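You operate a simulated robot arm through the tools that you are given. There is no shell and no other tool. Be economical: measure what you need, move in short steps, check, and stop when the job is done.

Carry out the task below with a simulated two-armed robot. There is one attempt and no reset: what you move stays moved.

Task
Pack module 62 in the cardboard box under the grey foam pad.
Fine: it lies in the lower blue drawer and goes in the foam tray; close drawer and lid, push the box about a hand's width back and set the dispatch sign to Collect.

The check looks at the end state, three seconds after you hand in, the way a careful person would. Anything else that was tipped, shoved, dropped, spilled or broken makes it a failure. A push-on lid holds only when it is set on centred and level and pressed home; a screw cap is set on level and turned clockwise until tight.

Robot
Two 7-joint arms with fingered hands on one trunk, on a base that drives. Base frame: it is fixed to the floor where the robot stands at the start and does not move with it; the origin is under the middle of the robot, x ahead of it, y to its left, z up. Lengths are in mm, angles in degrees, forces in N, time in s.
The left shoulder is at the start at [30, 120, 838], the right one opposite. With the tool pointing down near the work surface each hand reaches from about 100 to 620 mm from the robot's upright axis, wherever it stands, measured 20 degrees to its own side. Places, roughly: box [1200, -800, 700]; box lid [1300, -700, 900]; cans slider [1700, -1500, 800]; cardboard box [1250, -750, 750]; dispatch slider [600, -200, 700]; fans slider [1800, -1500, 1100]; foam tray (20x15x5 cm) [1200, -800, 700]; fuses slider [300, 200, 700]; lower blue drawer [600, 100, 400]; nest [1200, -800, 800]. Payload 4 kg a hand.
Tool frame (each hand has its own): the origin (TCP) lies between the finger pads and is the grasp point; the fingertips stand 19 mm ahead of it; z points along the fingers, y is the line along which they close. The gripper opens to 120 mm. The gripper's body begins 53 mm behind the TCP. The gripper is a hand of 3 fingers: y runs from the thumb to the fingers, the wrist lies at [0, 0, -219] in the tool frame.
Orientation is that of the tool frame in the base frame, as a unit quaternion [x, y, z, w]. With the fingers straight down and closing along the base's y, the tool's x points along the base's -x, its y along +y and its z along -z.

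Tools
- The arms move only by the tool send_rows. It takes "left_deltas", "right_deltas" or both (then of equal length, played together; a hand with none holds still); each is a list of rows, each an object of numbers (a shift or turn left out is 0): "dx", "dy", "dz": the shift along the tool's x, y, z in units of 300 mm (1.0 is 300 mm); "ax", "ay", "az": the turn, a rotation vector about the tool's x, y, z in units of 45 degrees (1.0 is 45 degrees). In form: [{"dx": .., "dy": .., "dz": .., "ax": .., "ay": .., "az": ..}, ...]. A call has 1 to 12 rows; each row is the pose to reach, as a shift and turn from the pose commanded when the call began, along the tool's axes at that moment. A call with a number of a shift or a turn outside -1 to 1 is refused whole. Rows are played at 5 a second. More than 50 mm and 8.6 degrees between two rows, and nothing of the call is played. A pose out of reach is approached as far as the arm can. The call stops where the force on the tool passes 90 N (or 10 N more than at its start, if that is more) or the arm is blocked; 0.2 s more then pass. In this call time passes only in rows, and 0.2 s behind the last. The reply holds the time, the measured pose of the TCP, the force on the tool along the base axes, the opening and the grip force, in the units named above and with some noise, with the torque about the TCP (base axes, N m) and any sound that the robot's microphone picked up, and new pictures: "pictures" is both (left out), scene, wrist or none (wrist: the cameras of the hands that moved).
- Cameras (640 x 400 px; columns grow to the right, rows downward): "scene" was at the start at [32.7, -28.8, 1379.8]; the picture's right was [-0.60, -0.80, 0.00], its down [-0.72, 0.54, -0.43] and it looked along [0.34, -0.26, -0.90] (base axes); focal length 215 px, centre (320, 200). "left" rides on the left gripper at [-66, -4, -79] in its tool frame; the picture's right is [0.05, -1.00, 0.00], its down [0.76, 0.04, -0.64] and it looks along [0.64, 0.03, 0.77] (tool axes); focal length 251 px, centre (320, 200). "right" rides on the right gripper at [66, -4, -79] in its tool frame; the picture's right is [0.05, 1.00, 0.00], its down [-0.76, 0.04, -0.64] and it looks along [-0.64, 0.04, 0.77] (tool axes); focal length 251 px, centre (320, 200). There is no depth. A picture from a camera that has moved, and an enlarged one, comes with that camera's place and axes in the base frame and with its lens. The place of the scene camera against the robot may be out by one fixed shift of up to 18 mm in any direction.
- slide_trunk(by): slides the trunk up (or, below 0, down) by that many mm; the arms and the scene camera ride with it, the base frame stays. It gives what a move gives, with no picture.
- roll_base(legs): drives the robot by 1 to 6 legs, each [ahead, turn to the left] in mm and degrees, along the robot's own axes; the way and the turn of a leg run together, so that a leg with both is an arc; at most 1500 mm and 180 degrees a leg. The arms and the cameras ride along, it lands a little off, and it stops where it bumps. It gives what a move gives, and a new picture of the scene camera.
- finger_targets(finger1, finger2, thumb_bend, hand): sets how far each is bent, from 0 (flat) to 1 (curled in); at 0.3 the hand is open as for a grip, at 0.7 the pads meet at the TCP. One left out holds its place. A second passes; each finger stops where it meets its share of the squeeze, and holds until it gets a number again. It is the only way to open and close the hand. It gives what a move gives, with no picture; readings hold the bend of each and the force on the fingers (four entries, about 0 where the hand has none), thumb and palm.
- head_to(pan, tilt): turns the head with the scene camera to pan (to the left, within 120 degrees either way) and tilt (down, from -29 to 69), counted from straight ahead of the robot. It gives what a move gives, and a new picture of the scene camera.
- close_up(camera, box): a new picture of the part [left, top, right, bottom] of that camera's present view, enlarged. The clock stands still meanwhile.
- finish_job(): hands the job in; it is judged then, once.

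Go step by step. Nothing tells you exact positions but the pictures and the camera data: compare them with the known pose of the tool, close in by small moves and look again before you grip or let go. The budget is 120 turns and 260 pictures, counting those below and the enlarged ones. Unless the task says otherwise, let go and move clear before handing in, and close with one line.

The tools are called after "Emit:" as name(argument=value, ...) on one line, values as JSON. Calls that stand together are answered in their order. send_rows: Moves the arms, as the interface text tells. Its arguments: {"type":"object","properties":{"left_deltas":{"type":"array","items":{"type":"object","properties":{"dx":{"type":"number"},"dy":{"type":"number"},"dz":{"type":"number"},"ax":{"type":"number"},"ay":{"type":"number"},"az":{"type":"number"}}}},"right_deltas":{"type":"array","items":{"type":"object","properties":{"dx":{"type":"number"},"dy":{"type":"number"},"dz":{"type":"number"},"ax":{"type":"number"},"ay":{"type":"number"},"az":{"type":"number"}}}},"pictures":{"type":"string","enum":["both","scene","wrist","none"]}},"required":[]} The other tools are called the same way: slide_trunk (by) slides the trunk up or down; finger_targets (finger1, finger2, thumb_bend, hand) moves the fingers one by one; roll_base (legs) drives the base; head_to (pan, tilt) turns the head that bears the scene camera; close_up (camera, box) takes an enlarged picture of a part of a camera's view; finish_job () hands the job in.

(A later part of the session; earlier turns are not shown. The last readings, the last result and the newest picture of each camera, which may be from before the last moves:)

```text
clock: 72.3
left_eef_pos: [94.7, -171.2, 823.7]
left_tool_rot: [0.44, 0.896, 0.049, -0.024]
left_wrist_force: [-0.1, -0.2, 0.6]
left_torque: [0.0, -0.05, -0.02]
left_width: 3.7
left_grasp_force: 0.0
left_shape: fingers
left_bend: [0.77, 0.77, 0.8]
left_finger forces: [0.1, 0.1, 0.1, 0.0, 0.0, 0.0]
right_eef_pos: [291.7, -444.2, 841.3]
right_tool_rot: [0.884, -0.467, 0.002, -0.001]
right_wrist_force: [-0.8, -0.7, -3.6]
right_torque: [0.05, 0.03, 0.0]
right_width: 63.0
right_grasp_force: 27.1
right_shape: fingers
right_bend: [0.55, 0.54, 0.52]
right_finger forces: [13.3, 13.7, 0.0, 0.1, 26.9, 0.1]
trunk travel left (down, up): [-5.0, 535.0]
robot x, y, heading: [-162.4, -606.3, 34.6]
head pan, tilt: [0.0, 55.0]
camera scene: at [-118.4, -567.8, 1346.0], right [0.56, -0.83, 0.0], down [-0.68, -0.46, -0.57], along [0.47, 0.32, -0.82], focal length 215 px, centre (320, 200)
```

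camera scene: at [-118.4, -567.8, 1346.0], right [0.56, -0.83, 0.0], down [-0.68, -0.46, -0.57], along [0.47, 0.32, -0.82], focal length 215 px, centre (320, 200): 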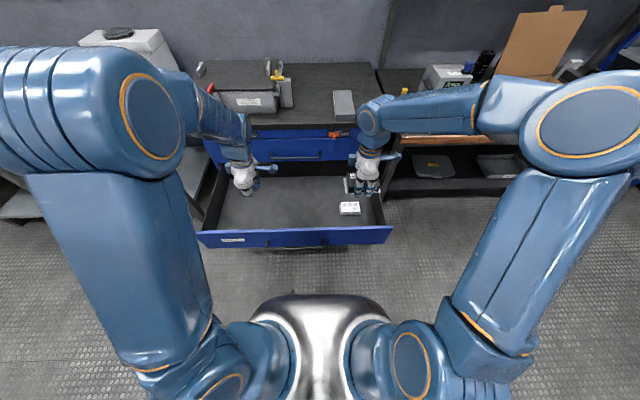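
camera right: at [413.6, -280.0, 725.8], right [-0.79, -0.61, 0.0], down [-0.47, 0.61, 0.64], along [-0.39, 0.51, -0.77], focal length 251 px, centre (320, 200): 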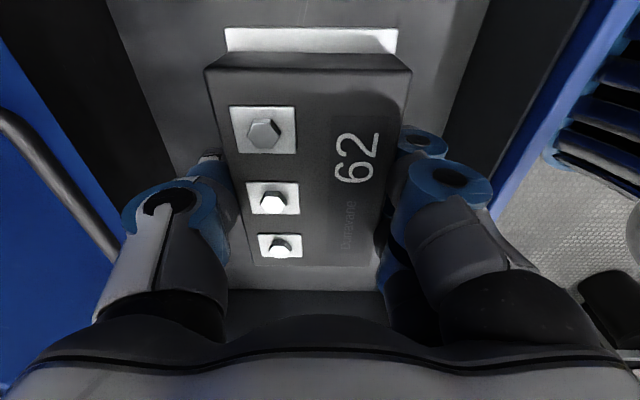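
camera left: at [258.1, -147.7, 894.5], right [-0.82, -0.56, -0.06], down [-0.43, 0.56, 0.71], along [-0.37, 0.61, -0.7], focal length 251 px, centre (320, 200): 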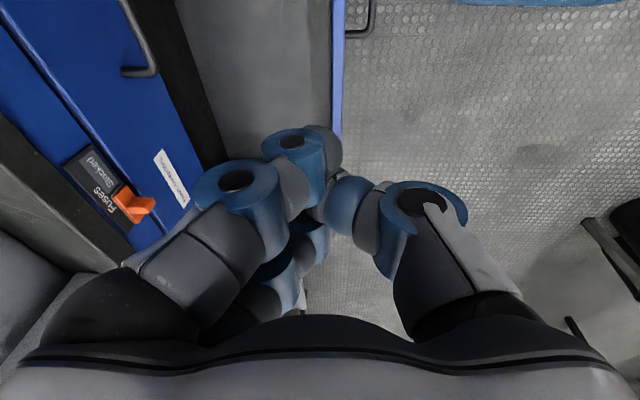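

Panel is now about 500 mm ahead. I pitch the left fist forward 45°, moving left of the handles, then lower it in front of the drawer panel.

Emit:
send_rows(left_deltas=[{"ax": -0.143, "dx": 0.03, "dy": -0.02, "dz": 0.05}, {"ax": -0.286, "dx": 0.06, "dy": -0.04, "dz": 0.1}, {"ax": -0.429, "dx": 0.09, "dy": -0.06, "dz": 0.15}, {"ax": -0.571, "dx": 0.12, "dy": -0.08, "dz": 0.2}, {"ax": -0.714, "dx": 0.15, "dy": -0.08, "dz": 0.25}, {"ax": -0.857, "dx": 0.18, "dy": -0.08, "dz": 0.3}, {"ax": -1.0, "dx": 0.22, "dy": -0.08, "dz": 0.35}], pictures="scene")

```text
clock: 74.0
left_eef_pos: [35.2, -123.2, 722.0]
left_tool_rot: [0.416, 0.809, 0.389, 0.146]
left_wrist_force: [0.2, 0.1, -0.2]
left_torque: [-0.04, -0.02, 0.0]
left_width: 3.9
left_grasp_force: 0.0
left_shape: fingers
left_bend: [0.77, 0.77, 0.8]
left_finger forces: [0.0, 0.0, 0.1, 0.0, 0.1, 0.1]
right_eef_pos: [291.9, -445.1, 839.3]
right_tool_rot: [0.885, -0.466, 0.0, 0.0]
right_wrist_force: [0.0, 0.5, -3.1]
right_torque: [0.05, 0.02, 0.01]
right_width: 63.3
right_grasp_force: 26.3
right_shape: fingers
right_bend: [0.55, 0.54, 0.52]
right_finger forces: [13.2, 13.6, 0.0, 0.1, 27.0, 0.0]
trunk travel left (down, up): [-5.0, 535.0]
robot x, y, heading: [-164.5, -604.1, 34.5]
head pan, tilt: [0.0, 55.0]
camera scene: at [-117.3, -566.6, 1345.9], right [0.56, -0.83, 0.0], down [-0.68, -0.46, -0.57], along [0.47, 0.32, -0.82], focal length 215 px, centre (320, 200)
```

scene: 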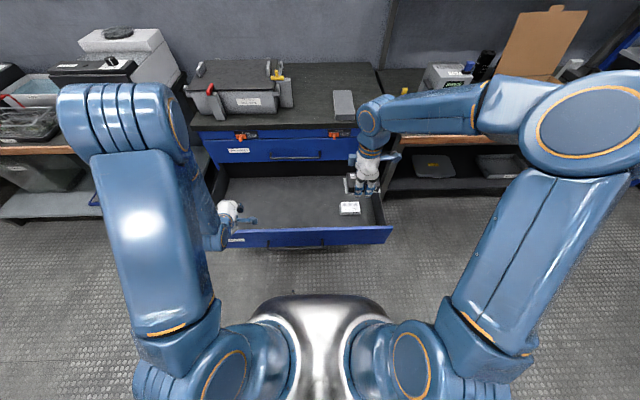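

I lower the left fist straight down in front of the panel.

Emit:
send_rows(left_deltas=[{"dz": 0.1, "dy": -0.115, "dx": -0.013}, {"dz": 0.2, "dy": -0.23, "dx": -0.027}, {"dz": 0.3, "dy": -0.344, "dx": -0.04}, {"dz": 0.4, "dy": -0.459, "dx": -0.053}, {"dz": 0.5, "dy": -0.573, "dx": -0.067}, {"dz": 0.58, "dy": -0.665, "dx": -0.08}], pictures="both")

```text
clock: 75.3
left_eef_pos: [40.6, -119.6, 464.2]
left_tool_rot: [0.412, 0.804, 0.4, 0.15]
left_wrist_force: [3.0, 1.2, 49.2]
left_torque: [0.83, -2.92, 0.1]
left_width: 68.1
left_grasp_force: 29.9
left_shape: fingers
left_bend: [0.31, 0.77, 0.81]
left_finger forces: [60.4, 0.0, 0.1, 0.0, 0.1, 0.1]
right_eef_pos: [290.7, -445.9, 842.3]
right_tool_rot: [0.885, -0.466, 0.001, -0.002]
right_wrist_force: [0.9, 0.4, -2.7]
right_torque: [0.04, -0.03, 0.0]
right_width: 63.3
right_grasp_force: 27.2
right_shape: fingers
right_bend: [0.55, 0.55, 0.52]
right_finger forces: [13.3, 13.7, 0.0, 0.0, 27.1, 0.0]
trunk travel left (down, up): [-5.0, 535.0]
robot x, y, heading: [-164.8, -605.1, 34.5]
head pan, tilt: [0.0, 55.0]
camera scene: at [-119.3, -570.6, 1346.4], right [0.56, -0.83, 0.0], down [-0.68, -0.46, -0.58], along [0.47, 0.33, -0.82], focal length 215 px, centre (320, 200)
camera left: at [34.7, -212.6, 505.4], right [-0.58, -0.3, -0.76], down [-0.81, 0.28, 0.51], along [0.06, 0.91, -0.4], focal length 251 px, centre (320, 200)
```

scene: 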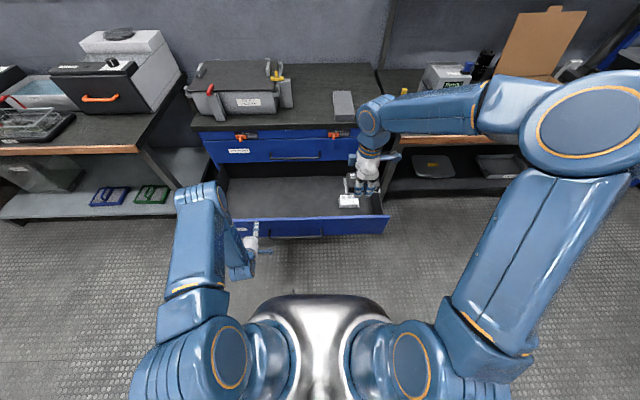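
left: 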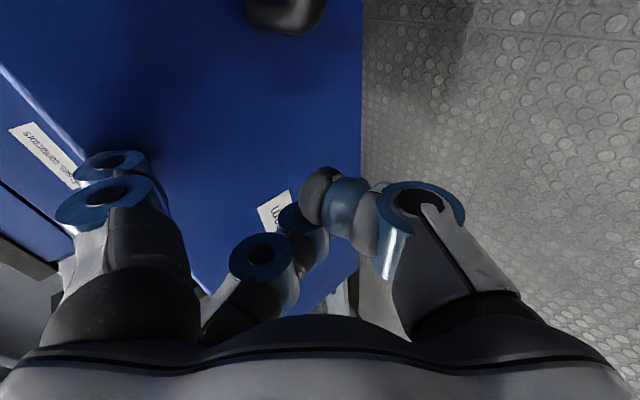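

One finger snagged on the panel's top edge. I lift off first.

Emit:
send_rows(left_deltas=[{"dz": -0.05, "dy": 0.06}, {"dz": -0.15, "dy": 0.17}, {"dz": -0.27, "dy": 0.1}, {"dz": -0.35, "dy": 0.06}], pictures="both")

```text
clock: 76.3
left_eef_pos: [-12.6, -170.2, 537.6]
left_tool_rot: [0.416, 0.81, 0.387, 0.145]
left_wrist_force: [0.1, -0.1, 0.7]
left_torque: [-0.01, 0.04, 0.02]
left_width: 4.4
left_grasp_force: 0.1
left_shape: fingers
left_bend: [0.76, 0.77, 0.81]
left_finger forces: [0.0, 0.1, 0.1, 0.1, 0.2, 0.0]
right_eef_pos: [293.6, -444.5, 839.2]
right_tool_rot: [0.884, -0.467, 0.0, 0.0]
right_wrist_force: [0.3, 0.0, -4.0]
right_torque: [0.01, 0.0, 0.0]
right_width: 63.2
right_grasp_force: 26.6
right_shape: fingers
right_bend: [0.55, 0.55, 0.52]
right_finger forces: [13.3, 13.7, 0.1, 0.0, 27.0, 0.0]
trunk travel left (down, up): [-5.0, 535.0]
robot x, y, heading: [-162.2, -604.6, 34.4]
head pan, tilt: [0.0, 55.0]
camera scene: at [-117.5, -566.9, 1345.8], right [0.56, -0.83, 0.0], down [-0.68, -0.46, -0.57], along [0.47, 0.32, -0.82], focal length 215 px, centre (320, 200)
camera left: at [-17.5, -263.1, 581.5], right [-0.59, -0.31, -0.74], down [-0.8, 0.29, 0.52], along [0.05, 0.91, -0.42], focal length 251 px, centre (320, 200)
```

scene: 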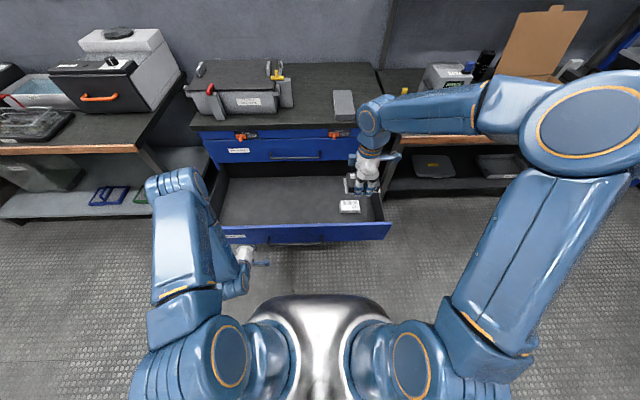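
left: 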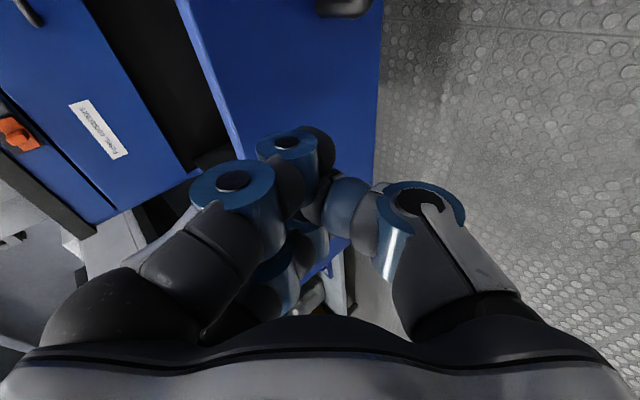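

Freed; the drawer is intact. Now 130 mm short of the panel, I lower to z≈445 and then push forward.

Emit:
send_rows(left_deltas=[{"dz": 0.1, "dy": -0.115}, {"dz": 0.2, "dy": -0.23}], pictures="wrist")

```text
clock: 77.0
left_eef_pos: [-18.1, -162.7, 447.7]
left_tool_rot: [0.416, 0.809, 0.389, 0.146]
left_wrist_force: [-0.1, 0.3, -0.9]
left_torque: [0.0, -0.01, 0.02]
left_width: 4.3
left_grasp_force: 0.1
left_shape: fingers
left_bend: [0.76, 0.77, 0.81]
left_finger forces: [0.0, 0.0, 0.1, 0.1, 0.0, 0.1]
right_eef_pos: [292.5, -444.4, 841.1]
right_tool_rot: [0.884, -0.467, 0.001, 0.0]
right_wrist_force: [0.4, 0.3, -3.4]
right_torque: [-0.01, 0.01, 0.02]
right_width: 63.1
right_grasp_force: 27.2
right_shape: fingers
right_bend: [0.55, 0.55, 0.52]
right_finger forces: [13.3, 13.6, 0.1, 0.0, 27.0, 0.0]
trunk travel left (down, up): [-5.0, 535.0]
robot x, y, heading: [-167.8, -604.0, 34.3]
head pan, tilt: [0.0, 55.0]
camera left: at [-22.1, -255.7, 490.3], right [-0.59, -0.31, -0.74], down [-0.8, 0.29, 0.52], along [0.05, 0.91, -0.42], focal length 251 px, centre (320, 200)
```

left: 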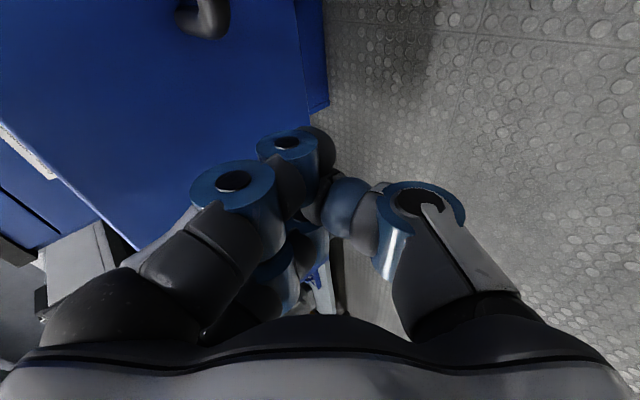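

The panel lies directly ahead. I push forward.

Emit:
send_rows(left_deltas=[{"dz": 0.11, "dy": 0.095}, {"dz": 0.22, "dy": 0.19}, {"dz": 0.3, "dy": 0.26}, {"dz": 0.36, "dy": 0.312}, {"dz": 0.42, "dy": 0.364}, {"dz": 0.48, "dy": 0.416}, {"dz": 0.54, "dy": 0.468}, {"dz": 0.6, "dy": 0.52}, {"dz": 0.65, "dy": 0.563}], pictures="both")

```text
clock: 79.0
left_eef_pos: [185.2, -4.4, 447.0]
left_tool_rot: [0.415, 0.809, 0.389, 0.146]
left_wrist_force: [0.0, 0.0, -0.3]
left_torque: [0.0, -0.01, -0.01]
left_width: 4.1
left_grasp_force: 0.1
left_shape: fingers
left_bend: [0.77, 0.77, 0.82]
left_finger forces: [0.0, 0.0, 0.0, 0.1, 0.1, 0.1]
right_eef_pos: [292.4, -445.2, 840.6]
right_tool_rot: [0.884, -0.467, 0.001, -0.001]
right_wrist_force: [-0.6, -0.4, -3.3]
right_torque: [-0.01, 0.03, 0.0]
right_width: 63.1
right_grasp_force: 27.3
right_shape: fingers
right_bend: [0.55, 0.55, 0.52]
right_finger forces: [13.2, 13.7, 0.0, 0.0, 27.0, 0.0]
trunk travel left (down, up): [-5.0, 535.0]
robot x, y, heading: [-163.8, -601.3, 34.4]
head pan, tilt: [0.0, 55.0]
camera scene: at [-117.2, -566.8, 1345.9], right [0.56, -0.83, 0.0], down [-0.68, -0.46, -0.57], along [0.47, 0.32, -0.82], focal length 215 px, centre (320, 200)
camera left: at [181.5, -96.8, 489.9], right [-0.59, -0.31, -0.75], down [-0.8, 0.29, 0.52], along [0.05, 0.91, -0.42], focal length 251 px, centre (320, 200)
```

scene: 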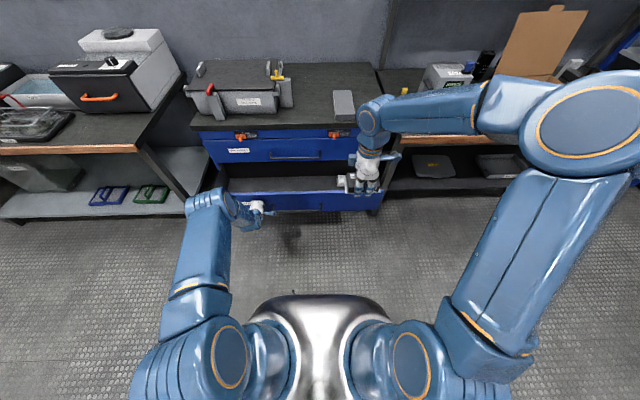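
left: 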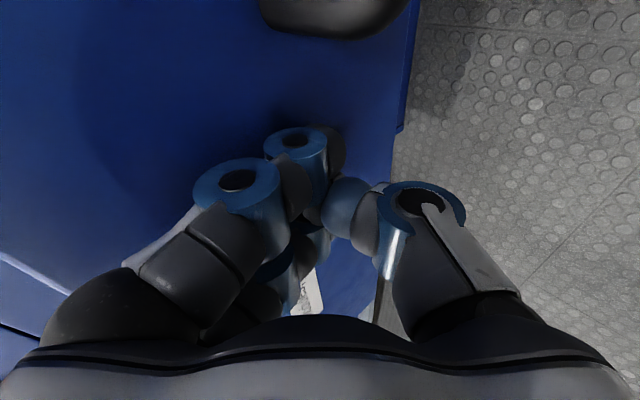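

Drawer is more than half closed. I drive forward 150 mm with the fist pushing on the panel.

Emit:
roll_base(legs=[[150, 0]])

Emit:
send_rows(left_deltas=[{"dz": 0.05, "dy": 0.043}, {"dz": 0.1, "dy": 0.087}, {"dz": 0.14, "dy": 0.12}], pictures="both")

```text
clock: 80.3
left_eef_pos: [311.4, 80.5, 444.5]
left_tool_rot: [0.416, 0.809, 0.388, 0.146]
left_wrist_force: [0.0, 0.0, 0.4]
left_torque: [-0.04, -0.02, 0.01]
left_width: 3.9
left_grasp_force: 0.0
left_shape: fingers
left_bend: [0.77, 0.77, 0.82]
left_finger forces: [0.0, 0.0, 0.0, 0.0, 0.1, 0.0]
right_eef_pos: [416.9, -360.5, 839.5]
right_tool_rot: [0.884, -0.468, 0.001, 0.0]
right_wrist_force: [-0.8, -0.3, -2.8]
right_torque: [-0.02, 0.02, 0.03]
right_width: 63.0
right_grasp_force: 27.4
right_shape: fingers
right_bend: [0.55, 0.55, 0.52]
right_finger forces: [13.4, 13.6, 0.0, 0.0, 27.1, 0.0]
trunk travel left (down, up): [-5.0, 535.0]
robot x, y, heading: [-39.6, -518.9, 34.4]
head pan, tilt: [0.0, 55.0]
camera scene: at [7.7, -481.4, 1345.9], right [0.56, -0.83, 0.0], down [-0.68, -0.46, -0.57], along [0.47, 0.32, -0.82], focal length 215 px, centre (320, 200)
```

scene: 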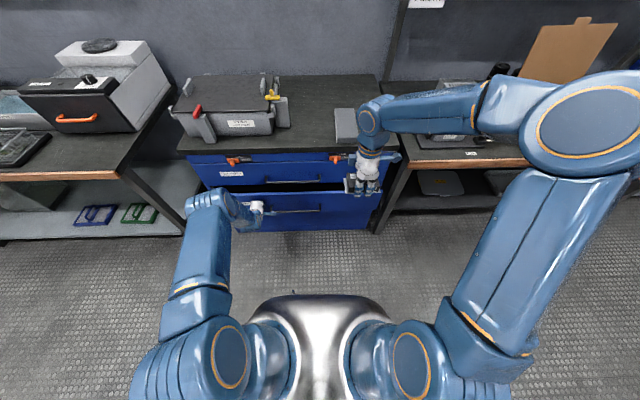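

```text
clock: 81.1
left_eef_pos: [354.2, 114.7, 446.9]
left_tool_rot: [0.415, 0.809, 0.39, 0.146]
left_wrist_force: [0.5, -0.5, -0.4]
left_torque: [0.02, 0.01, -0.02]
left_width: 4.2
left_grasp_force: 0.0
left_shape: fingers
left_bend: [0.78, 0.77, 0.82]
left_finger forces: [0.0, 0.0, 0.0, 0.0, 0.0, 0.0]
right_eef_pos: [416.3, -358.5, 839.2]
right_tool_rot: [0.884, -0.467, 0.001, 0.001]
right_wrist_force: [-0.3, -0.8, -3.2]
right_torque: [0.03, 0.0, 0.0]
right_width: 63.0
right_grasp_force: 26.8
right_shape: fingers
right_bend: [0.55, 0.55, 0.52]
right_finger forces: [13.5, 13.6, 0.1, 0.0, 26.9, 0.0]
trunk travel left (down, up): [-5.0, 535.0]
robot x, y, heading: [-36.8, -521.1, 34.2]
head pan, tilt: [0.0, 55.0]
camera scene: at [7.3, -481.7, 1345.9], right [0.56, -0.83, 0.0], down [-0.68, -0.46, -0.57], along [0.47, 0.32, -0.82], focal length 215 px, centre (320, 200)
camera left: at [349.7, 21.7, 490.0], right [-0.59, -0.31, -0.75], down [-0.8, 0.29, 0.52], along [0.06, 0.91, -0.42], focal length 251 px, centre (320, 200)
```

scene: 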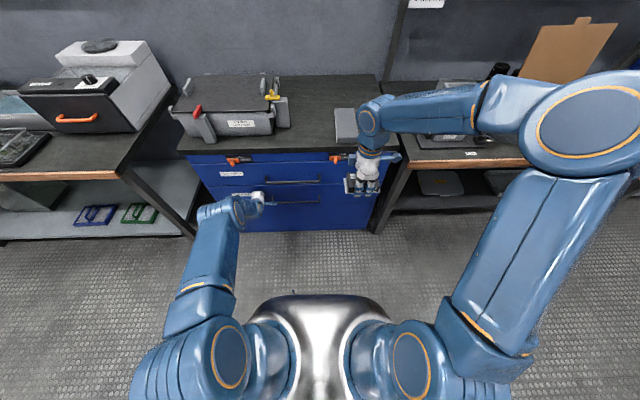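
left: 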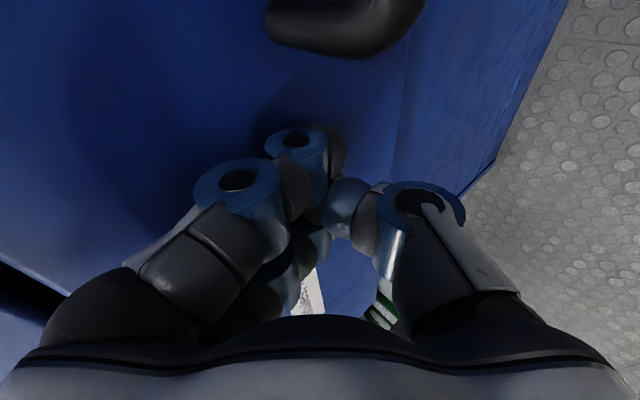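

Nearly closed. I push a few more centimetres until it stops.

Emit:
send_rows(left_deltas=[{"dz": 0.025, "dy": 0.0217}, {"dz": 0.05, "dy": 0.043}, {"dz": 0.075, "dy": 0.065}, {"dz": 0.1, "dy": 0.087}], pictures="none")

Emit:
close_up(camera="scene", box=[180, 110, 400, 240])

```text
clock: 81.8
left_eef_pos: [359.8, 118.8, 426.9]
left_tool_rot: [0.42, 0.818, 0.368, 0.138]
left_wrist_force: [-22.9, -16.4, 4.0]
left_torque: [0.01, -0.02, -0.18]
left_width: 6.0
left_grasp_force: 16.9
left_shape: fingers
left_bend: [0.78, 0.78, 0.9]
left_finger forces: [0.1, 0.0, 0.0, 0.1, 34.3, 0.0]
right_eef_pos: [416.3, -360.4, 839.5]
right_tool_rot: [0.884, -0.467, 0.001, 0.001]
right_wrist_force: [0.1, -0.4, -3.4]
right_torque: [0.0, 0.02, 0.0]
right_width: 63.0
right_grasp_force: 27.5
right_shape: fingers
right_bend: [0.55, 0.55, 0.52]
right_finger forces: [13.4, 13.5, 0.0, 0.0, 27.1, 0.0]
trunk travel left (down, up): [-5.0, 535.0]
robot x, y, heading: [-38.2, -520.3, 34.5]
head pan, tilt: [0.0, 55.0]
stopped in row 3 (left hand): the force on the tool passed its limit at 96 N (the readings are from after the stop); the commanded pose is now the measured one
```

```text
2.91 times, centred on (290, 175) of scene
camera zoom: at [6.5, -482.8, 1345.8], right [0.56, -0.83, 0.0], down [-0.68, -0.46, -0.57], along [0.47, 0.32, -0.82], focal length 626 px, centre (407, 273)
```

zoom: 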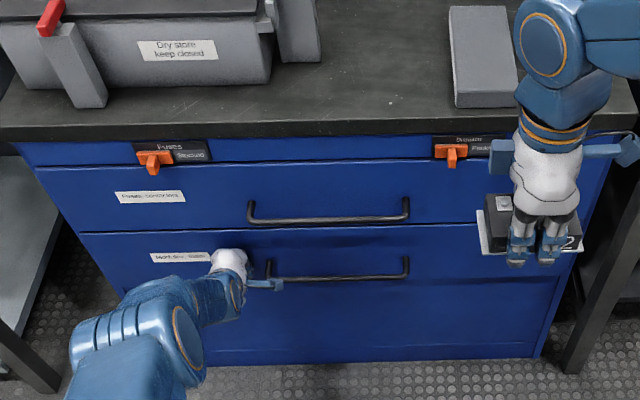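

The drawer is flush closed. I withdraw the left fist and raise the trunk so both hands are well above the bench.

Emit:
send_rows(left_deltas=[{"dz": -0.1, "dy": -0.08}, {"dz": -0.2, "dy": -0.17}, {"dz": -0.3, "dy": -0.26}, {"dz": -0.4, "dy": -0.34}, {"dz": -0.5, "dy": -0.43}], pictures="none")

Emit:
slide_trunk(by=250)

Emit:
send_rows(left_deltas=[{"ax": 0.16, "dy": 0.1}, {"ax": 0.32, "dy": 0.2}, {"ax": 0.48, "dy": 0.3}, {"ax": 0.64, "dy": 0.35}, {"ax": 0.8, "dy": 0.35}, {"ax": 0.96, "dy": 0.35}], pictures="scene")

```text
clock: 83.0
left_eef_pos: [204.6, -1.6, 439.3]
left_tool_rot: [0.419, 0.816, 0.373, 0.141]
left_wrist_force: [-0.1, 0.1, 0.2]
left_torque: [0.01, 0.01, -0.01]
left_width: 5.8
left_grasp_force: 0.0
left_shape: fingers
left_bend: [0.78, 0.78, 0.84]
left_finger forces: [0.1, 0.1, 0.0, 0.0, 0.0, 0.0]
right_eef_pos: [416.1, -359.0, 839.6]
right_tool_rot: [0.885, -0.466, 0.001, 0.0]
right_wrist_force: [0.3, -0.5, -3.9]
right_torque: [-0.04, 0.01, 0.02]
right_width: 63.0
right_grasp_force: 26.4
right_shape: fingers
right_bend: [0.55, 0.55, 0.52]
right_finger forces: [13.4, 13.6, 0.0, 0.0, 27.0, 0.0]
trunk travel left (down, up): [-5.0, 535.0]
robot x, y, heading: [-40.0, -520.7, 34.4]
head pan, tilt: [0.0, 55.0]
```

```text
clock: 85.6
left_eef_pos: [205.1, 1.1, 690.1]
left_tool_rot: [0.419, 0.816, 0.373, 0.139]
left_wrist_force: [-0.4, -0.3, 0.1]
left_torque: [-0.03, 0.0, -0.03]
left_width: 5.6
left_grasp_force: 0.1
left_shape: fingers
left_bend: [0.78, 0.78, 0.84]
left_finger forces: [0.0, 0.0, 0.0, 0.1, 0.1, 0.0]
right_eef_pos: [415.2, -359.4, 1090.3]
right_tool_rot: [0.884, -0.467, 0.001, 0.001]
right_wrist_force: [0.1, -0.3, -3.3]
right_torque: [0.01, 0.04, 0.02]
right_width: 63.1
right_grasp_force: 26.9
right_shape: fingers
right_bend: [0.55, 0.55, 0.52]
right_finger forces: [13.4, 13.6, 0.1, 0.1, 26.9, 0.0]
trunk travel left (down, up): [-255.0, 285.0]
robot x, y, heading: [-39.6, -517.4, 34.3]
head pan, tilt: [0.0, 55.0]
```

```text
clock: 87.0
left_eef_pos: [266.0, 38.3, 767.2]
left_tool_rot: [0.44, 0.896, 0.046, -0.024]
left_wrist_force: [0.4, -0.1, -0.3]
left_torque: [-0.04, -0.01, 0.0]
left_width: 5.6
left_grasp_force: 0.0
left_shape: fingers
left_bend: [0.78, 0.78, 0.84]
left_finger forces: [0.1, 0.0, 0.1, 0.0, 0.0, 0.0]
right_eef_pos: [416.7, -359.0, 1090.0]
right_tool_rot: [0.885, -0.467, 0.0, 0.001]
right_wrist_force: [-0.1, 0.1, -3.6]
right_torque: [0.01, 0.01, 0.02]
right_width: 63.2
right_grasp_force: 27.0
right_shape: fingers
right_bend: [0.55, 0.55, 0.52]
right_finger forces: [13.4, 13.6, 0.0, 0.0, 26.9, 0.1]
trunk travel left (down, up): [-255.0, 285.0]
robot x, y, heading: [-39.7, -515.7, 34.3]
head pan, tilt: [0.0, 55.0]
camera scene: at [7.3, -481.5, 1595.9], right [0.56, -0.83, 0.0], down [-0.68, -0.46, -0.57], along [0.47, 0.32, -0.82], focal length 215 px, centre (320, 200)
```

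scene: 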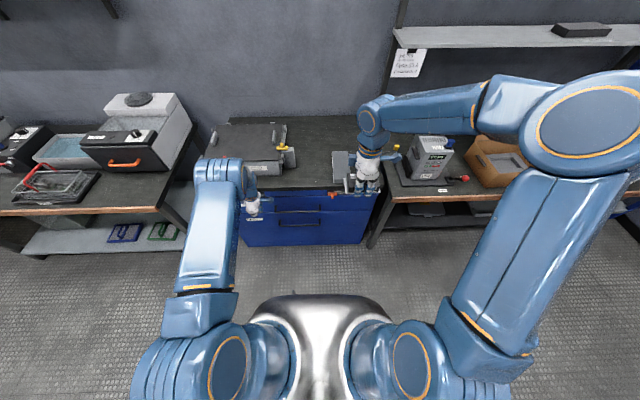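

I unroll the left hand to its neutral pointing-down pose and raise it.

Emit:
send_rows(left_deltas=[{"dz": -0.13, "az": -0.143, "dy": -0.05}, {"dz": -0.26, "az": -0.286, "dy": -0.1}, {"dz": -0.39, "az": -0.429, "dy": -0.15}, {"dz": -0.52, "az": -0.571, "dy": -0.2}, {"dz": -0.65, "az": -0.714, "dy": -0.25}, {"dz": -0.75, "az": -0.857, "dy": -0.28, "dx": -0.07}, {"dz": -0.8, "az": -1.0, "dy": -0.3, "dx": -0.15}], pictures="none")

Emit:
send_rows(left_deltas=[{"az": -0.16}, {"az": -0.32}, {"az": -0.48}, {"az": -0.64}, {"az": -0.8}, {"az": -0.96}], pictures="none")

Emit:
finger_targets(hand="left", finger1=0.3, finger2=0.3, thumb_bend=0.3)

```text
clock: 88.6
left_eef_pos: [222.6, -78.4, 994.8]
left_tool_rot: [0.064, 0.997, 0.052, -0.005]
left_wrist_force: [-0.6, -0.7, -0.5]
left_torque: [0.0, -0.02, 0.02]
left_width: 5.5
left_grasp_force: 0.2
left_shape: fingers
left_bend: [0.78, 0.78, 0.84]
left_finger forces: [0.0, 0.1, 0.0, 0.0, 0.1, 0.1]
right_eef_pos: [415.2, -359.0, 1090.3]
right_tool_rot: [0.884, -0.467, 0.001, 0.0]
right_wrist_force: [0.0, 0.4, -2.3]
right_torque: [0.04, 0.02, 0.0]
right_width: 62.9
right_grasp_force: 26.4
right_shape: fingers
right_bend: [0.55, 0.55, 0.52]
right_finger forces: [13.4, 13.6, 0.0, 0.0, 27.1, 0.1]
trunk travel left (down, up): [-255.0, 285.0]
robot x, y, heading: [-41.2, -519.0, 34.3]
head pan, tilt: [0.0, 55.0]
```

```text
clock: 90.0
left_eef_pos: [221.9, -77.2, 995.8]
left_tool_rot: [-0.309, 0.95, 0.05, 0.015]
left_wrist_force: [-0.9, 0.3, -0.1]
left_torque: [-0.01, 0.02, 0.0]
left_width: 5.4
left_grasp_force: 0.0
left_shape: fingers
left_bend: [0.78, 0.78, 0.84]
left_finger forces: [0.1, 0.0, 0.0, 0.0, 0.0, 0.0]
right_eef_pos: [415.8, -360.3, 1088.6]
right_tool_rot: [0.884, -0.467, 0.0, 0.0]
right_wrist_force: [-0.6, -0.6, -2.7]
right_torque: [-0.01, 0.04, 0.01]
right_width: 63.2
right_grasp_force: 27.4
right_shape: fingers
right_bend: [0.55, 0.55, 0.52]
right_finger forces: [13.4, 13.6, 0.0, 0.0, 26.9, 0.0]
trunk travel left (down, up): [-255.0, 285.0]
robot x, y, heading: [-42.4, -517.7, 34.3]
head pan, tilt: [0.0, 55.0]
```

```text
clock: 91.0
left_eef_pos: [223.7, -76.9, 995.0]
left_tool_rot: [-0.306, 0.95, 0.049, 0.015]
left_wrist_force: [0.5, 0.8, 0.0]
left_torque: [-0.01, 0.01, 0.01]
left_width: 127.9
left_grasp_force: 0.1
left_shape: fingers
left_bend: [0.3, 0.3, 0.3]
left_finger forces: [0.1, 0.0, 0.0, 0.0, 0.1, 0.0]
right_eef_pos: [416.2, -360.2, 1089.8]
right_tool_rot: [0.884, -0.467, 0.001, 0.0]
right_wrist_force: [0.4, 0.2, -2.7]
right_torque: [-0.02, 0.02, -0.01]
right_width: 62.9
right_grasp_force: 27.3
right_shape: fingers
right_bend: [0.55, 0.55, 0.52]
right_finger forces: [13.5, 13.7, 0.0, 0.0, 27.0, 0.0]
trunk travel left (down, up): [-255.0, 285.0]
robot x, y, heading: [-36.0, -517.9, 34.3]
head pan, tilt: [0.0, 55.0]
```

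Both hands are high with the left one open. I drive right and forward so the pad is in front of the left hand.

Emit:
roll_base(legs=[[0, -17], [0, -17], [320, 0]])

Emit:
roll_base(legs=[[0, 17], [0, 17]])

```text
clock: 95.1
left_eef_pos: [740.7, -300.9, 996.4]
left_tool_rot: [-0.015, 0.998, 0.044, 0.029]
left_wrist_force: [0.6, 0.0, 0.2]
left_torque: [0.05, 0.01, -0.03]
left_width: 128.1
left_grasp_force: 0.1
left_shape: fingers
left_bend: [0.3, 0.3, 0.3]
left_finger forces: [0.1, 0.0, 0.1, 0.1, 0.0, 0.0]
right_eef_pos: [744.2, -642.1, 1090.0]
right_tool_rot: [0.708, -0.706, 0.001, 0.001]
right_wrist_force: [-0.4, 0.7, -3.9]
right_torque: [0.05, 0.01, 0.0]
right_width: 63.0
right_grasp_force: 26.3
right_shape: fingers
right_bend: [0.55, 0.55, 0.52]
right_finger forces: [13.4, 13.1, 0.1, 0.0, 26.5, 0.1]
trunk travel left (down, up): [-255.0, 285.0]
robot x, y, heading: [273.8, -486.9, 0.5]
head pan, tilt: [0.0, 55.0]
camera scene: at [332.0, -480.4, 1595.9], right [0.01, -1.0, 0.0], down [-0.82, 0.0, -0.57], along [0.57, 0.0, -0.82], focal length 215 px, centre (320, 200)
```

scene: 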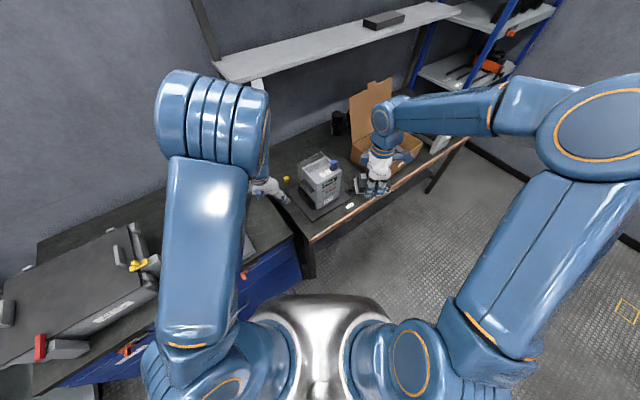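

```text
clock: 97.4
left_eef_pos: [557.3, -69.2, 996.4]
left_tool_rot: [-0.305, 0.951, 0.05, 0.015]
left_wrist_force: [-0.3, 0.0, 0.4]
left_torque: [-0.01, 0.0, 0.02]
left_width: 128.1
left_grasp_force: 0.1
left_shape: fingers
left_bend: [0.3, 0.3, 0.3]
left_finger forces: [0.1, 0.0, 0.1, 0.0, 0.0, 0.0]
right_eef_pos: [750.2, -352.8, 1090.8]
right_tool_rot: [0.884, -0.468, 0.002, -0.001]
right_wrist_force: [-0.5, -0.8, -3.0]
right_torque: [0.05, -0.02, 0.04]
right_width: 62.7
right_grasp_force: 25.4
right_shape: fingers
right_bend: [0.55, 0.54, 0.52]
right_finger forces: [13.3, 12.2, 0.0, 0.1, 25.4, 0.1]
trunk travel left (down, up): [-255.0, 285.0]
robot x, y, heading: [305.1, -521.2, 33.5]
head pan, tilt: [0.0, 55.0]
camera scene: at [347.6, -485.4, 1596.0], right [0.55, -0.83, 0.0], down [-0.68, -0.45, -0.57], along [0.48, 0.32, -0.82], focal length 215 px, centre (320, 200)
```

scene: 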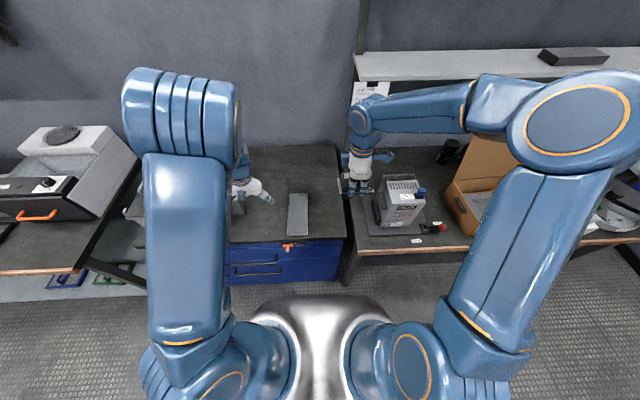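

The pad is now ahead at about f≈520, l≈97. I bring the left hand above it and level the hand.

Emit:
send_rows(left_deltas=[{"dx": -0.05, "dy": -0.12, "dz": 0.02, "ax": 0.03, "ay": 0.02}, {"dx": -0.1, "dy": -0.24, "dz": 0.05, "ax": 0.06, "ay": 0.04}, {"dx": -0.15, "dy": -0.36, "dz": 0.1, "ax": 0.1, "ay": 0.07}, {"dx": -0.18, "dy": -0.47, "dz": 0.15, "ax": 0.104, "ay": 0.075}], pictures="both")

```text
clock: 98.4
left_eef_pos: [685.9, -148.1, 941.8]
left_tool_rot: [-0.305, 0.952, 0.001, 0.0]
left_wrist_force: [-0.6, 0.5, -0.2]
left_torque: [0.04, 0.01, -0.01]
left_width: 128.5
left_grasp_force: 0.1
left_shape: fingers
left_bend: [0.3, 0.3, 0.3]
left_finger forces: [0.1, 0.1, 0.0, 0.1, 0.1, 0.0]
right_eef_pos: [751.1, -352.9, 1087.8]
right_tool_rot: [0.884, -0.467, 0.002, 0.001]
right_wrist_force: [-0.5, 0.5, -3.8]
right_torque: [0.03, 0.0, -0.02]
right_width: 62.6
right_grasp_force: 26.6
right_shape: fingers
right_bend: [0.55, 0.55, 0.53]
right_finger forces: [12.4, 13.9, 0.1, 0.0, 26.4, 0.0]
trunk travel left (down, up): [-255.0, 285.0]
robot x, y, heading: [304.5, -524.5, 33.3]
head pan, tilt: [0.0, 55.0]
camera scene: at [349.5, -485.6, 1595.9], right [0.55, -0.83, 0.0], down [-0.68, -0.45, -0.57], along [0.48, 0.32, -0.82], focal length 215 px, centre (320, 200)
camera left: at [742.4, -112.4, 1020.3], right [0.54, -0.84, 0.0], down [-0.64, -0.41, 0.64], along [-0.54, -0.34, -0.77], focal length 251 px, centre (320, 200)
```

scene: 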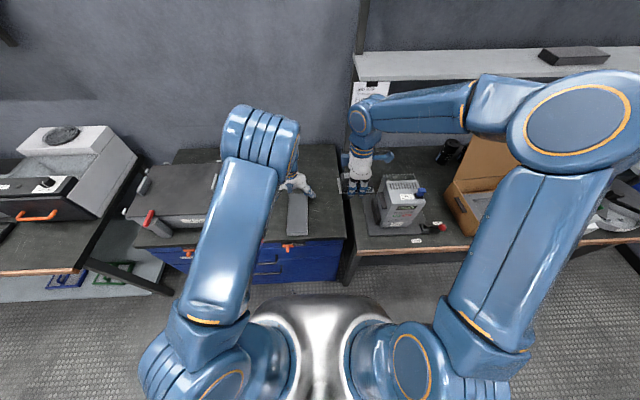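
left: 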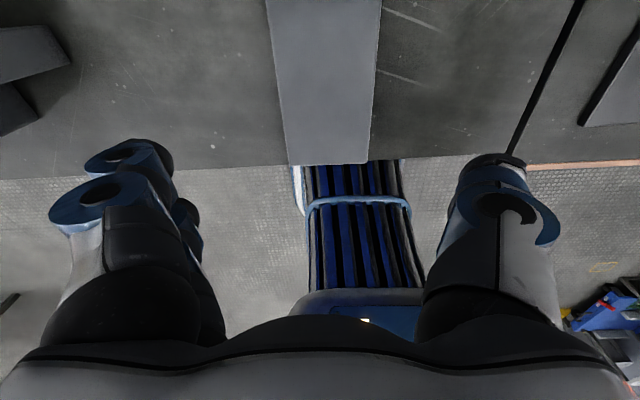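

The pad is laterally aligned between the fingers, its near end at f≈462, so its centre is near f≈560. I move over the centre and lower halfway.

Emit:
send_rows(left_deltas=[{"dx": -0.06, "dz": 0.08}, {"dx": -0.123, "dz": 0.16}, {"dx": -0.123, "dz": 0.26}], pictures="both")

Emit:
close_up(camera="scene", box=[230, 140, 350, 260])

```text
clock: 99.2
left_eef_pos: [715.7, -127.1, 862.9]
left_tool_rot: [-0.306, 0.952, 0.001, -0.001]
left_wrist_force: [0.3, -0.3, 0.2]
left_torque: [0.0, 0.02, -0.02]
left_width: 128.4
left_grasp_force: 0.0
left_shape: fingers
left_bend: [0.3, 0.3, 0.3]
left_finger forces: [0.0, 0.1, 0.1, 0.0, 0.0, 0.0]
right_eef_pos: [751.0, -352.9, 1089.2]
right_tool_rot: [0.884, -0.468, 0.0, 0.0]
right_wrist_force: [-0.4, -0.5, -2.8]
right_torque: [-0.01, 0.05, -0.02]
right_width: 62.6
right_grasp_force: 26.6
right_shape: fingers
right_bend: [0.55, 0.55, 0.53]
right_finger forces: [12.5, 14.0, 0.0, 0.1, 26.4, 0.0]
trunk travel left (down, up): [-255.0, 285.0]
robot x, y, heading: [299.2, -524.1, 33.4]
head pan, tilt: [0.0, 55.0]
camera scene: at [350.0, -485.6, 1595.9], right [0.55, -0.83, 0.0], down [-0.68, -0.45, -0.57], along [0.48, 0.32, -0.82], focal length 215 px, centre (320, 200)
camera left: at [772.7, -89.8, 943.1], right [0.54, -0.84, 0.0], down [-0.64, -0.41, 0.64], along [-0.54, -0.34, -0.77], focal length 251 px, centre (320, 200)
```

scene: 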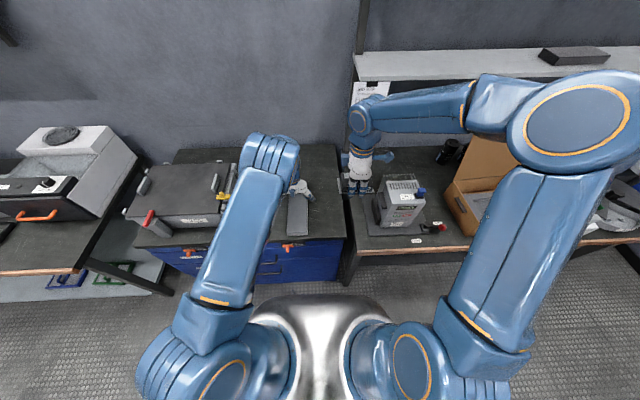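
left: 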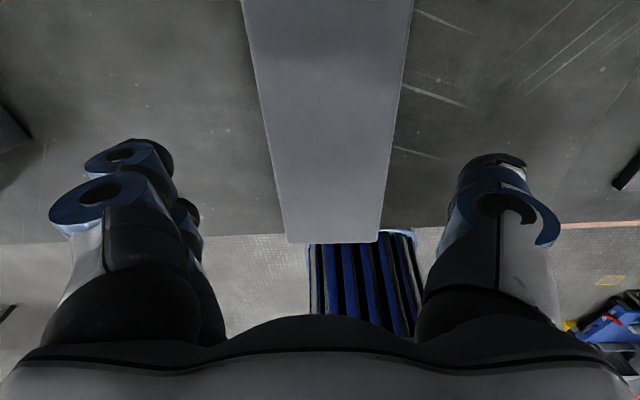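

```text
3.33 times, centred on (290, 200) of scene
camera zoom: at [350.0, -485.6, 1595.9], right [0.55, -0.83, 0.0], down [-0.68, -0.45, -0.57], along [0.48, 0.32, -0.82], focal length 717 px, centre (420, 200)
```

zoom: 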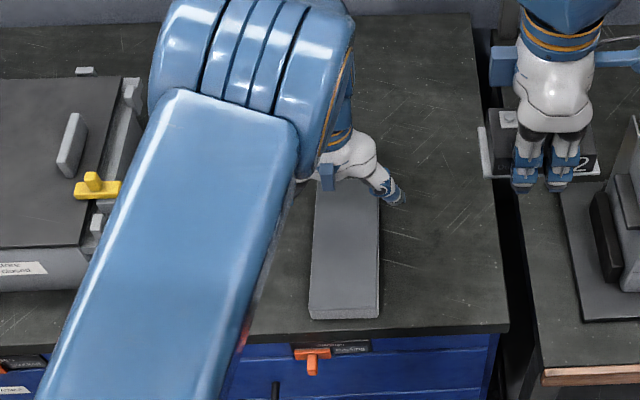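

Stereo gives pad top z≈782 and width ≈88 mm. I lower to grip height.

Emit:
send_rows(left_deltas=[{"dx": 0.027, "dz": 0.12}, {"dx": 0.027, "dz": 0.22}, {"dx": 0.027, "dz": 0.3}], pictures="wrist")

```text
clock: 100.0
left_eef_pos: [708.0, -130.3, 776.8]
left_tool_rot: [-0.306, 0.952, 0.003, 0.003]
left_wrist_force: [0.0, -0.8, 14.2]
left_torque: [0.01, 0.0, 0.01]
left_width: 130.0
left_grasp_force: 7.4
left_shape: fingers
left_bend: [0.29, 0.29, 0.3]
left_finger forces: [3.0, 4.0, 0.0, 0.1, 7.5, 0.0]
right_eef_pos: [748.7, -354.0, 1090.6]
right_tool_rot: [0.884, -0.468, 0.001, 0.0]
right_wrist_force: [0.0, -0.8, -3.8]
right_torque: [-0.01, 0.04, -0.01]
right_width: 62.8
right_grasp_force: 25.8
right_shape: fingers
right_bend: [0.55, 0.55, 0.53]
right_finger forces: [12.5, 13.9, 0.0, 0.0, 26.4, 0.0]
trunk travel left (down, up): [-255.0, 285.0]
robot x, y, heading: [304.5, -524.9, 33.5]
head pan, tilt: [0.0, 55.0]
camera left: at [765.5, -94.9, 855.8], right [0.54, -0.84, 0.0], down [-0.65, -0.42, 0.64], along [-0.54, -0.34, -0.77], focal length 251 px, centre (320, 200)
```

left: 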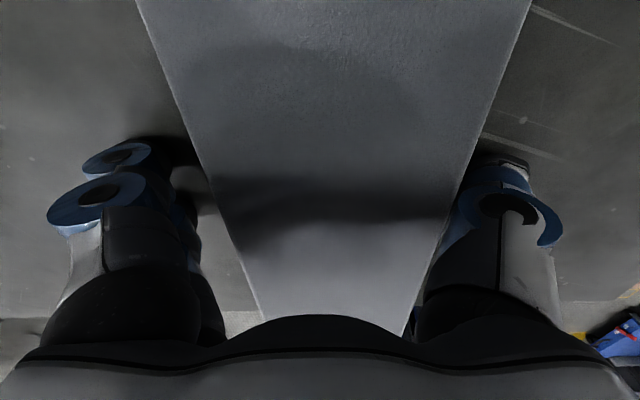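

Tips just touch the bench. I raise 6 mm and close on the foam.

Emit:
send_rows(left_deltas=[{"dz": -0.025}], pictures="none")

Emit:
finger_targets(hand="left", finger1=0.52, finger2=0.52, thumb_bend=0.52)

```text
clock: 100.4
left_eef_pos: [707.0, -130.3, 779.9]
left_tool_rot: [-0.305, 0.952, 0.001, -0.001]
left_wrist_force: [-0.5, 0.1, -0.7]
left_torque: [0.0, 0.02, -0.03]
left_width: 128.6
left_grasp_force: 0.1
left_shape: fingers
left_bend: [0.3, 0.3, 0.3]
left_finger forces: [0.0, 0.0, 0.1, 0.1, 0.0, 0.0]
right_eef_pos: [751.1, -352.1, 1090.1]
right_tool_rot: [0.884, -0.468, 0.0, 0.001]
right_wrist_force: [-0.7, 1.1, -3.3]
right_torque: [0.01, 0.02, 0.0]
right_width: 62.8
right_grasp_force: 25.7
right_shape: fingers
right_bend: [0.55, 0.55, 0.53]
right_finger forces: [12.6, 13.9, 0.0, 0.0, 26.4, 0.0]
trunk travel left (down, up): [-255.0, 285.0]
robot x, y, heading: [302.3, -522.2, 33.3]
head pan, tilt: [0.0, 55.0]
```

```text
clock: 101.4
left_eef_pos: [707.1, -129.7, 781.9]
left_tool_rot: [-0.306, 0.952, 0.003, 0.001]
left_wrist_force: [-1.0, 3.1, 17.2]
left_torque: [0.3, 0.23, 0.05]
left_width: 100.5
left_grasp_force: 25.5
left_shape: fingers
left_bend: [0.42, 0.42, 0.43]
left_finger forces: [13.9, 13.9, 0.1, 0.0, 23.9, 0.0]
right_eef_pos: [750.0, -353.7, 1089.7]
right_tool_rot: [0.884, -0.468, 0.002, 0.0]
right_wrist_force: [-0.7, -0.2, -3.3]
right_torque: [0.03, -0.04, -0.02]
right_width: 62.7
right_grasp_force: 26.0
right_shape: fingers
right_bend: [0.55, 0.55, 0.53]
right_finger forces: [12.5, 13.8, 0.1, 0.0, 26.3, 0.0]
trunk travel left (down, up): [-255.0, 285.0]
robot x, y, heading: [302.6, -524.2, 33.4]
head pan, tilt: [0.0, 55.0]
```

Gripped at 100 mm width. I lift a little and look.

Emit:
send_rows(left_deltas=[{"dz": -0.05}, {"dz": -0.12}], pictures="both")

```text
clock: 102.0
left_eef_pos: [706.9, -131.3, 816.6]
left_tool_rot: [-0.305, 0.952, 0.001, -0.001]
left_wrist_force: [-0.1, -0.6, -0.1]
left_torque: [-0.01, -0.04, 0.0]
left_width: 98.4
left_grasp_force: 26.7
left_shape: fingers
left_bend: [0.43, 0.43, 0.45]
left_finger forces: [13.2, 13.1, 0.1, 0.1, 27.4, 0.0]
right_eef_pos: [749.9, -353.7, 1089.3]
right_tool_rot: [0.884, -0.468, 0.001, 0.001]
right_wrist_force: [-0.3, 0.1, -2.8]
right_torque: [0.01, -0.01, 0.0]
right_width: 62.9
right_grasp_force: 26.3
right_shape: fingers
right_bend: [0.55, 0.55, 0.53]
right_finger forces: [12.4, 13.9, 0.1, 0.0, 26.4, 0.0]
trunk travel left (down, up): [-255.0, 285.0]
robot x, y, heading: [302.4, -525.6, 33.5]
head pan, tilt: [0.0, 55.0]
camera scene: at [348.8, -485.9, 1595.9], right [0.55, -0.83, 0.0], down [-0.68, -0.45, -0.57], along [0.48, 0.32, -0.82], focal length 215 px, centre (320, 200)
camera left: at [764.0, -94.7, 895.7], right [0.54, -0.84, 0.0], down [-0.64, -0.41, 0.64], along [-0.55, -0.34, -0.76], focal length 251 px, centre (320, 200)
```

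scene: 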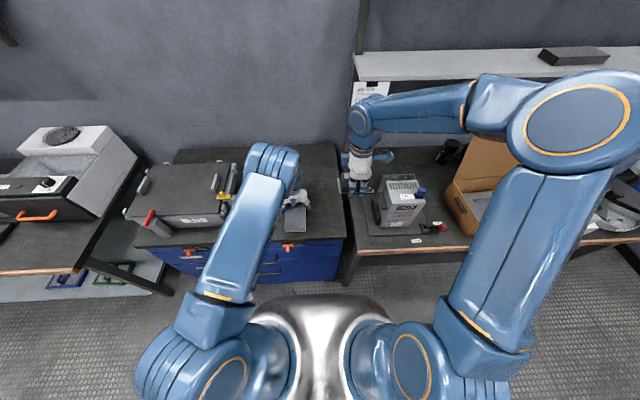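
left: 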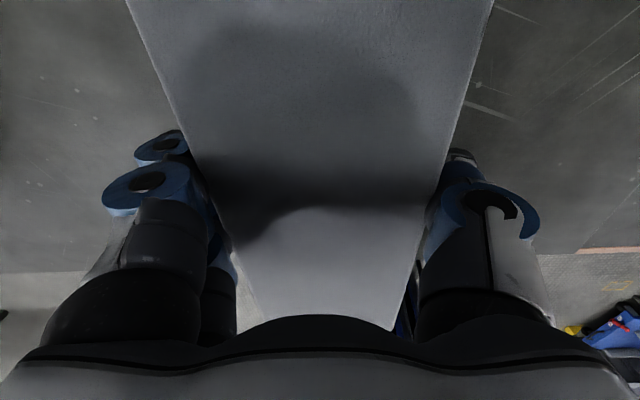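

The pad is held. I raise it and pull it in, then drive along the bench toward the cardboard box with both items.

Emit:
send_rows(left_deltas=[{"dz": -0.14}, {"dz": -0.28}, {"dz": -0.42, "dx": 0.05}, {"dz": -0.55, "dx": 0.12}, {"dz": -0.68, "dx": 0.2}, {"dz": -0.75, "dx": 0.33}], pictures="none")

Emit:
roll_base(legs=[[0, -16], [0, -16], [0, -16], [0, -16], [0, -16.5]])

```text
clock: 103.4
left_eef_pos: [626.2, -189.1, 1042.7]
left_tool_rot: [-0.305, 0.952, 0.002, 0.0]
left_wrist_force: [-0.6, 0.1, -0.5]
left_torque: [0.04, -0.05, 0.01]
left_width: 98.6
left_grasp_force: 26.9
left_shape: fingers
left_bend: [0.43, 0.43, 0.45]
left_finger forces: [13.1, 13.1, 0.1, 0.1, 27.4, 0.1]
right_eef_pos: [750.4, -354.1, 1089.8]
right_tool_rot: [0.884, -0.467, 0.002, 0.0]
right_wrist_force: [0.5, -1.1, -3.3]
right_torque: [0.02, 0.01, -0.01]
right_width: 62.8
right_grasp_force: 26.0
right_shape: fingers
right_bend: [0.55, 0.55, 0.53]
right_finger forces: [12.5, 13.8, 0.0, 0.0, 26.3, 0.0]
trunk travel left (down, up): [-255.0, 285.0]
robot x, y, heading: [303.0, -522.0, 33.5]
head pan, tilt: [0.0, 55.0]
```

```text
clock: 106.6
left_eef_pos: [769.1, -538.6, 1042.5]
left_tool_rot: [0.102, 0.995, 0.004, 0.001]
left_wrist_force: [0.3, -1.5, 0.3]
left_torque: [0.04, -0.03, -0.03]
left_width: 98.5
left_grasp_force: 28.3
left_shape: fingers
left_bend: [0.43, 0.43, 0.45]
left_finger forces: [13.7, 13.5, 0.0, 0.1, 28.4, 0.1]
right_eef_pos: [731.0, -740.0, 1087.5]
right_tool_rot: [-0.621, 0.784, 0.0, 0.0]
right_wrist_force: [-0.3, -1.5, -3.1]
right_torque: [0.04, -0.01, -0.01]
right_width: 62.3
right_grasp_force: 25.7
right_shape: fingers
right_bend: [0.55, 0.54, 0.53]
right_finger forces: [13.5, 12.5, 0.0, 0.0, 26.1, 0.0]
trunk travel left (down, up): [-255.0, 285.0]
robot x, y, heading: [315.4, -462.8, -15.1]
head pan, tilt: [0.0, 55.0]
stopped in leg 3: the robot was blocked; the commanded pose is now the measured one
camera scene: at [368.9, -473.4, 1595.9], right [-0.26, -0.96, 0.0], down [-0.79, 0.22, -0.57], along [0.55, -0.15, -0.82], focal length 215 px, centre (320, 200)
```

scene: 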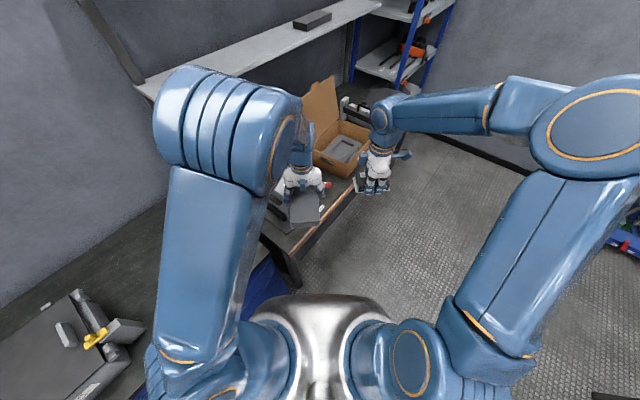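

It turned 48°, ending with the usual slip. I finish the turn and drive along.

Emit:
roll_base(legs=[[0, -16], [0, -16], [400, 0]])

```text
clock: 111.0
left_eef_pos: [940.2, -1062.1, 1042.1]
left_tool_rot: [0.37, 0.929, 0.001, 0.001]
left_wrist_force: [-0.8, -0.2, -1.3]
left_torque: [-0.02, -0.03, 0.03]
left_width: 98.1
left_grasp_force: 27.7
left_shape: fingers
left_bend: [0.43, 0.43, 0.45]
left_finger forces: [13.5, 13.2, 0.0, 0.1, 28.0, 0.1]
right_eef_pos: [802.9, -1211.3, 1089.2]
right_tool_rot: [-0.385, 0.923, 0.0, 0.0]
right_wrist_force: [-0.4, -0.1, -3.8]
right_torque: [0.0, -0.01, -0.02]
right_width: 62.0
right_grasp_force: 25.0
right_shape: fingers
right_bend: [0.55, 0.55, 0.53]
right_finger forces: [13.0, 12.3, 0.0, 0.0, 25.4, 0.0]
trunk travel left (down, up): [-255.0, 285.0]
robot x, y, heading: [611.4, -745.3, -47.0]
head pan, tilt: [0.0, 55.0]
camera scene: at [649.2, -774.2, 1595.9], right [-0.73, -0.68, 0.0], down [-0.56, 0.6, -0.57], along [0.39, -0.42, -0.82], focal length 215 px, centre (320, 200)
```

scene: 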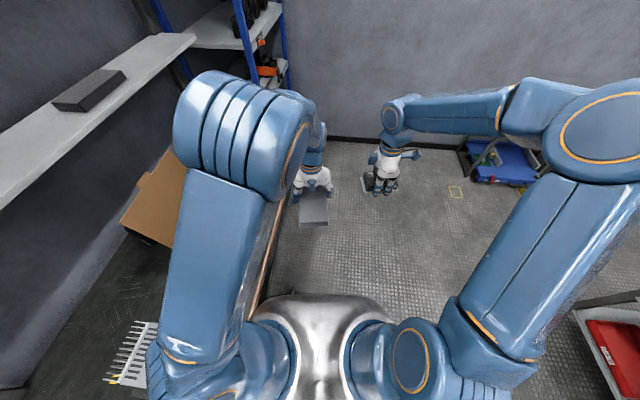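

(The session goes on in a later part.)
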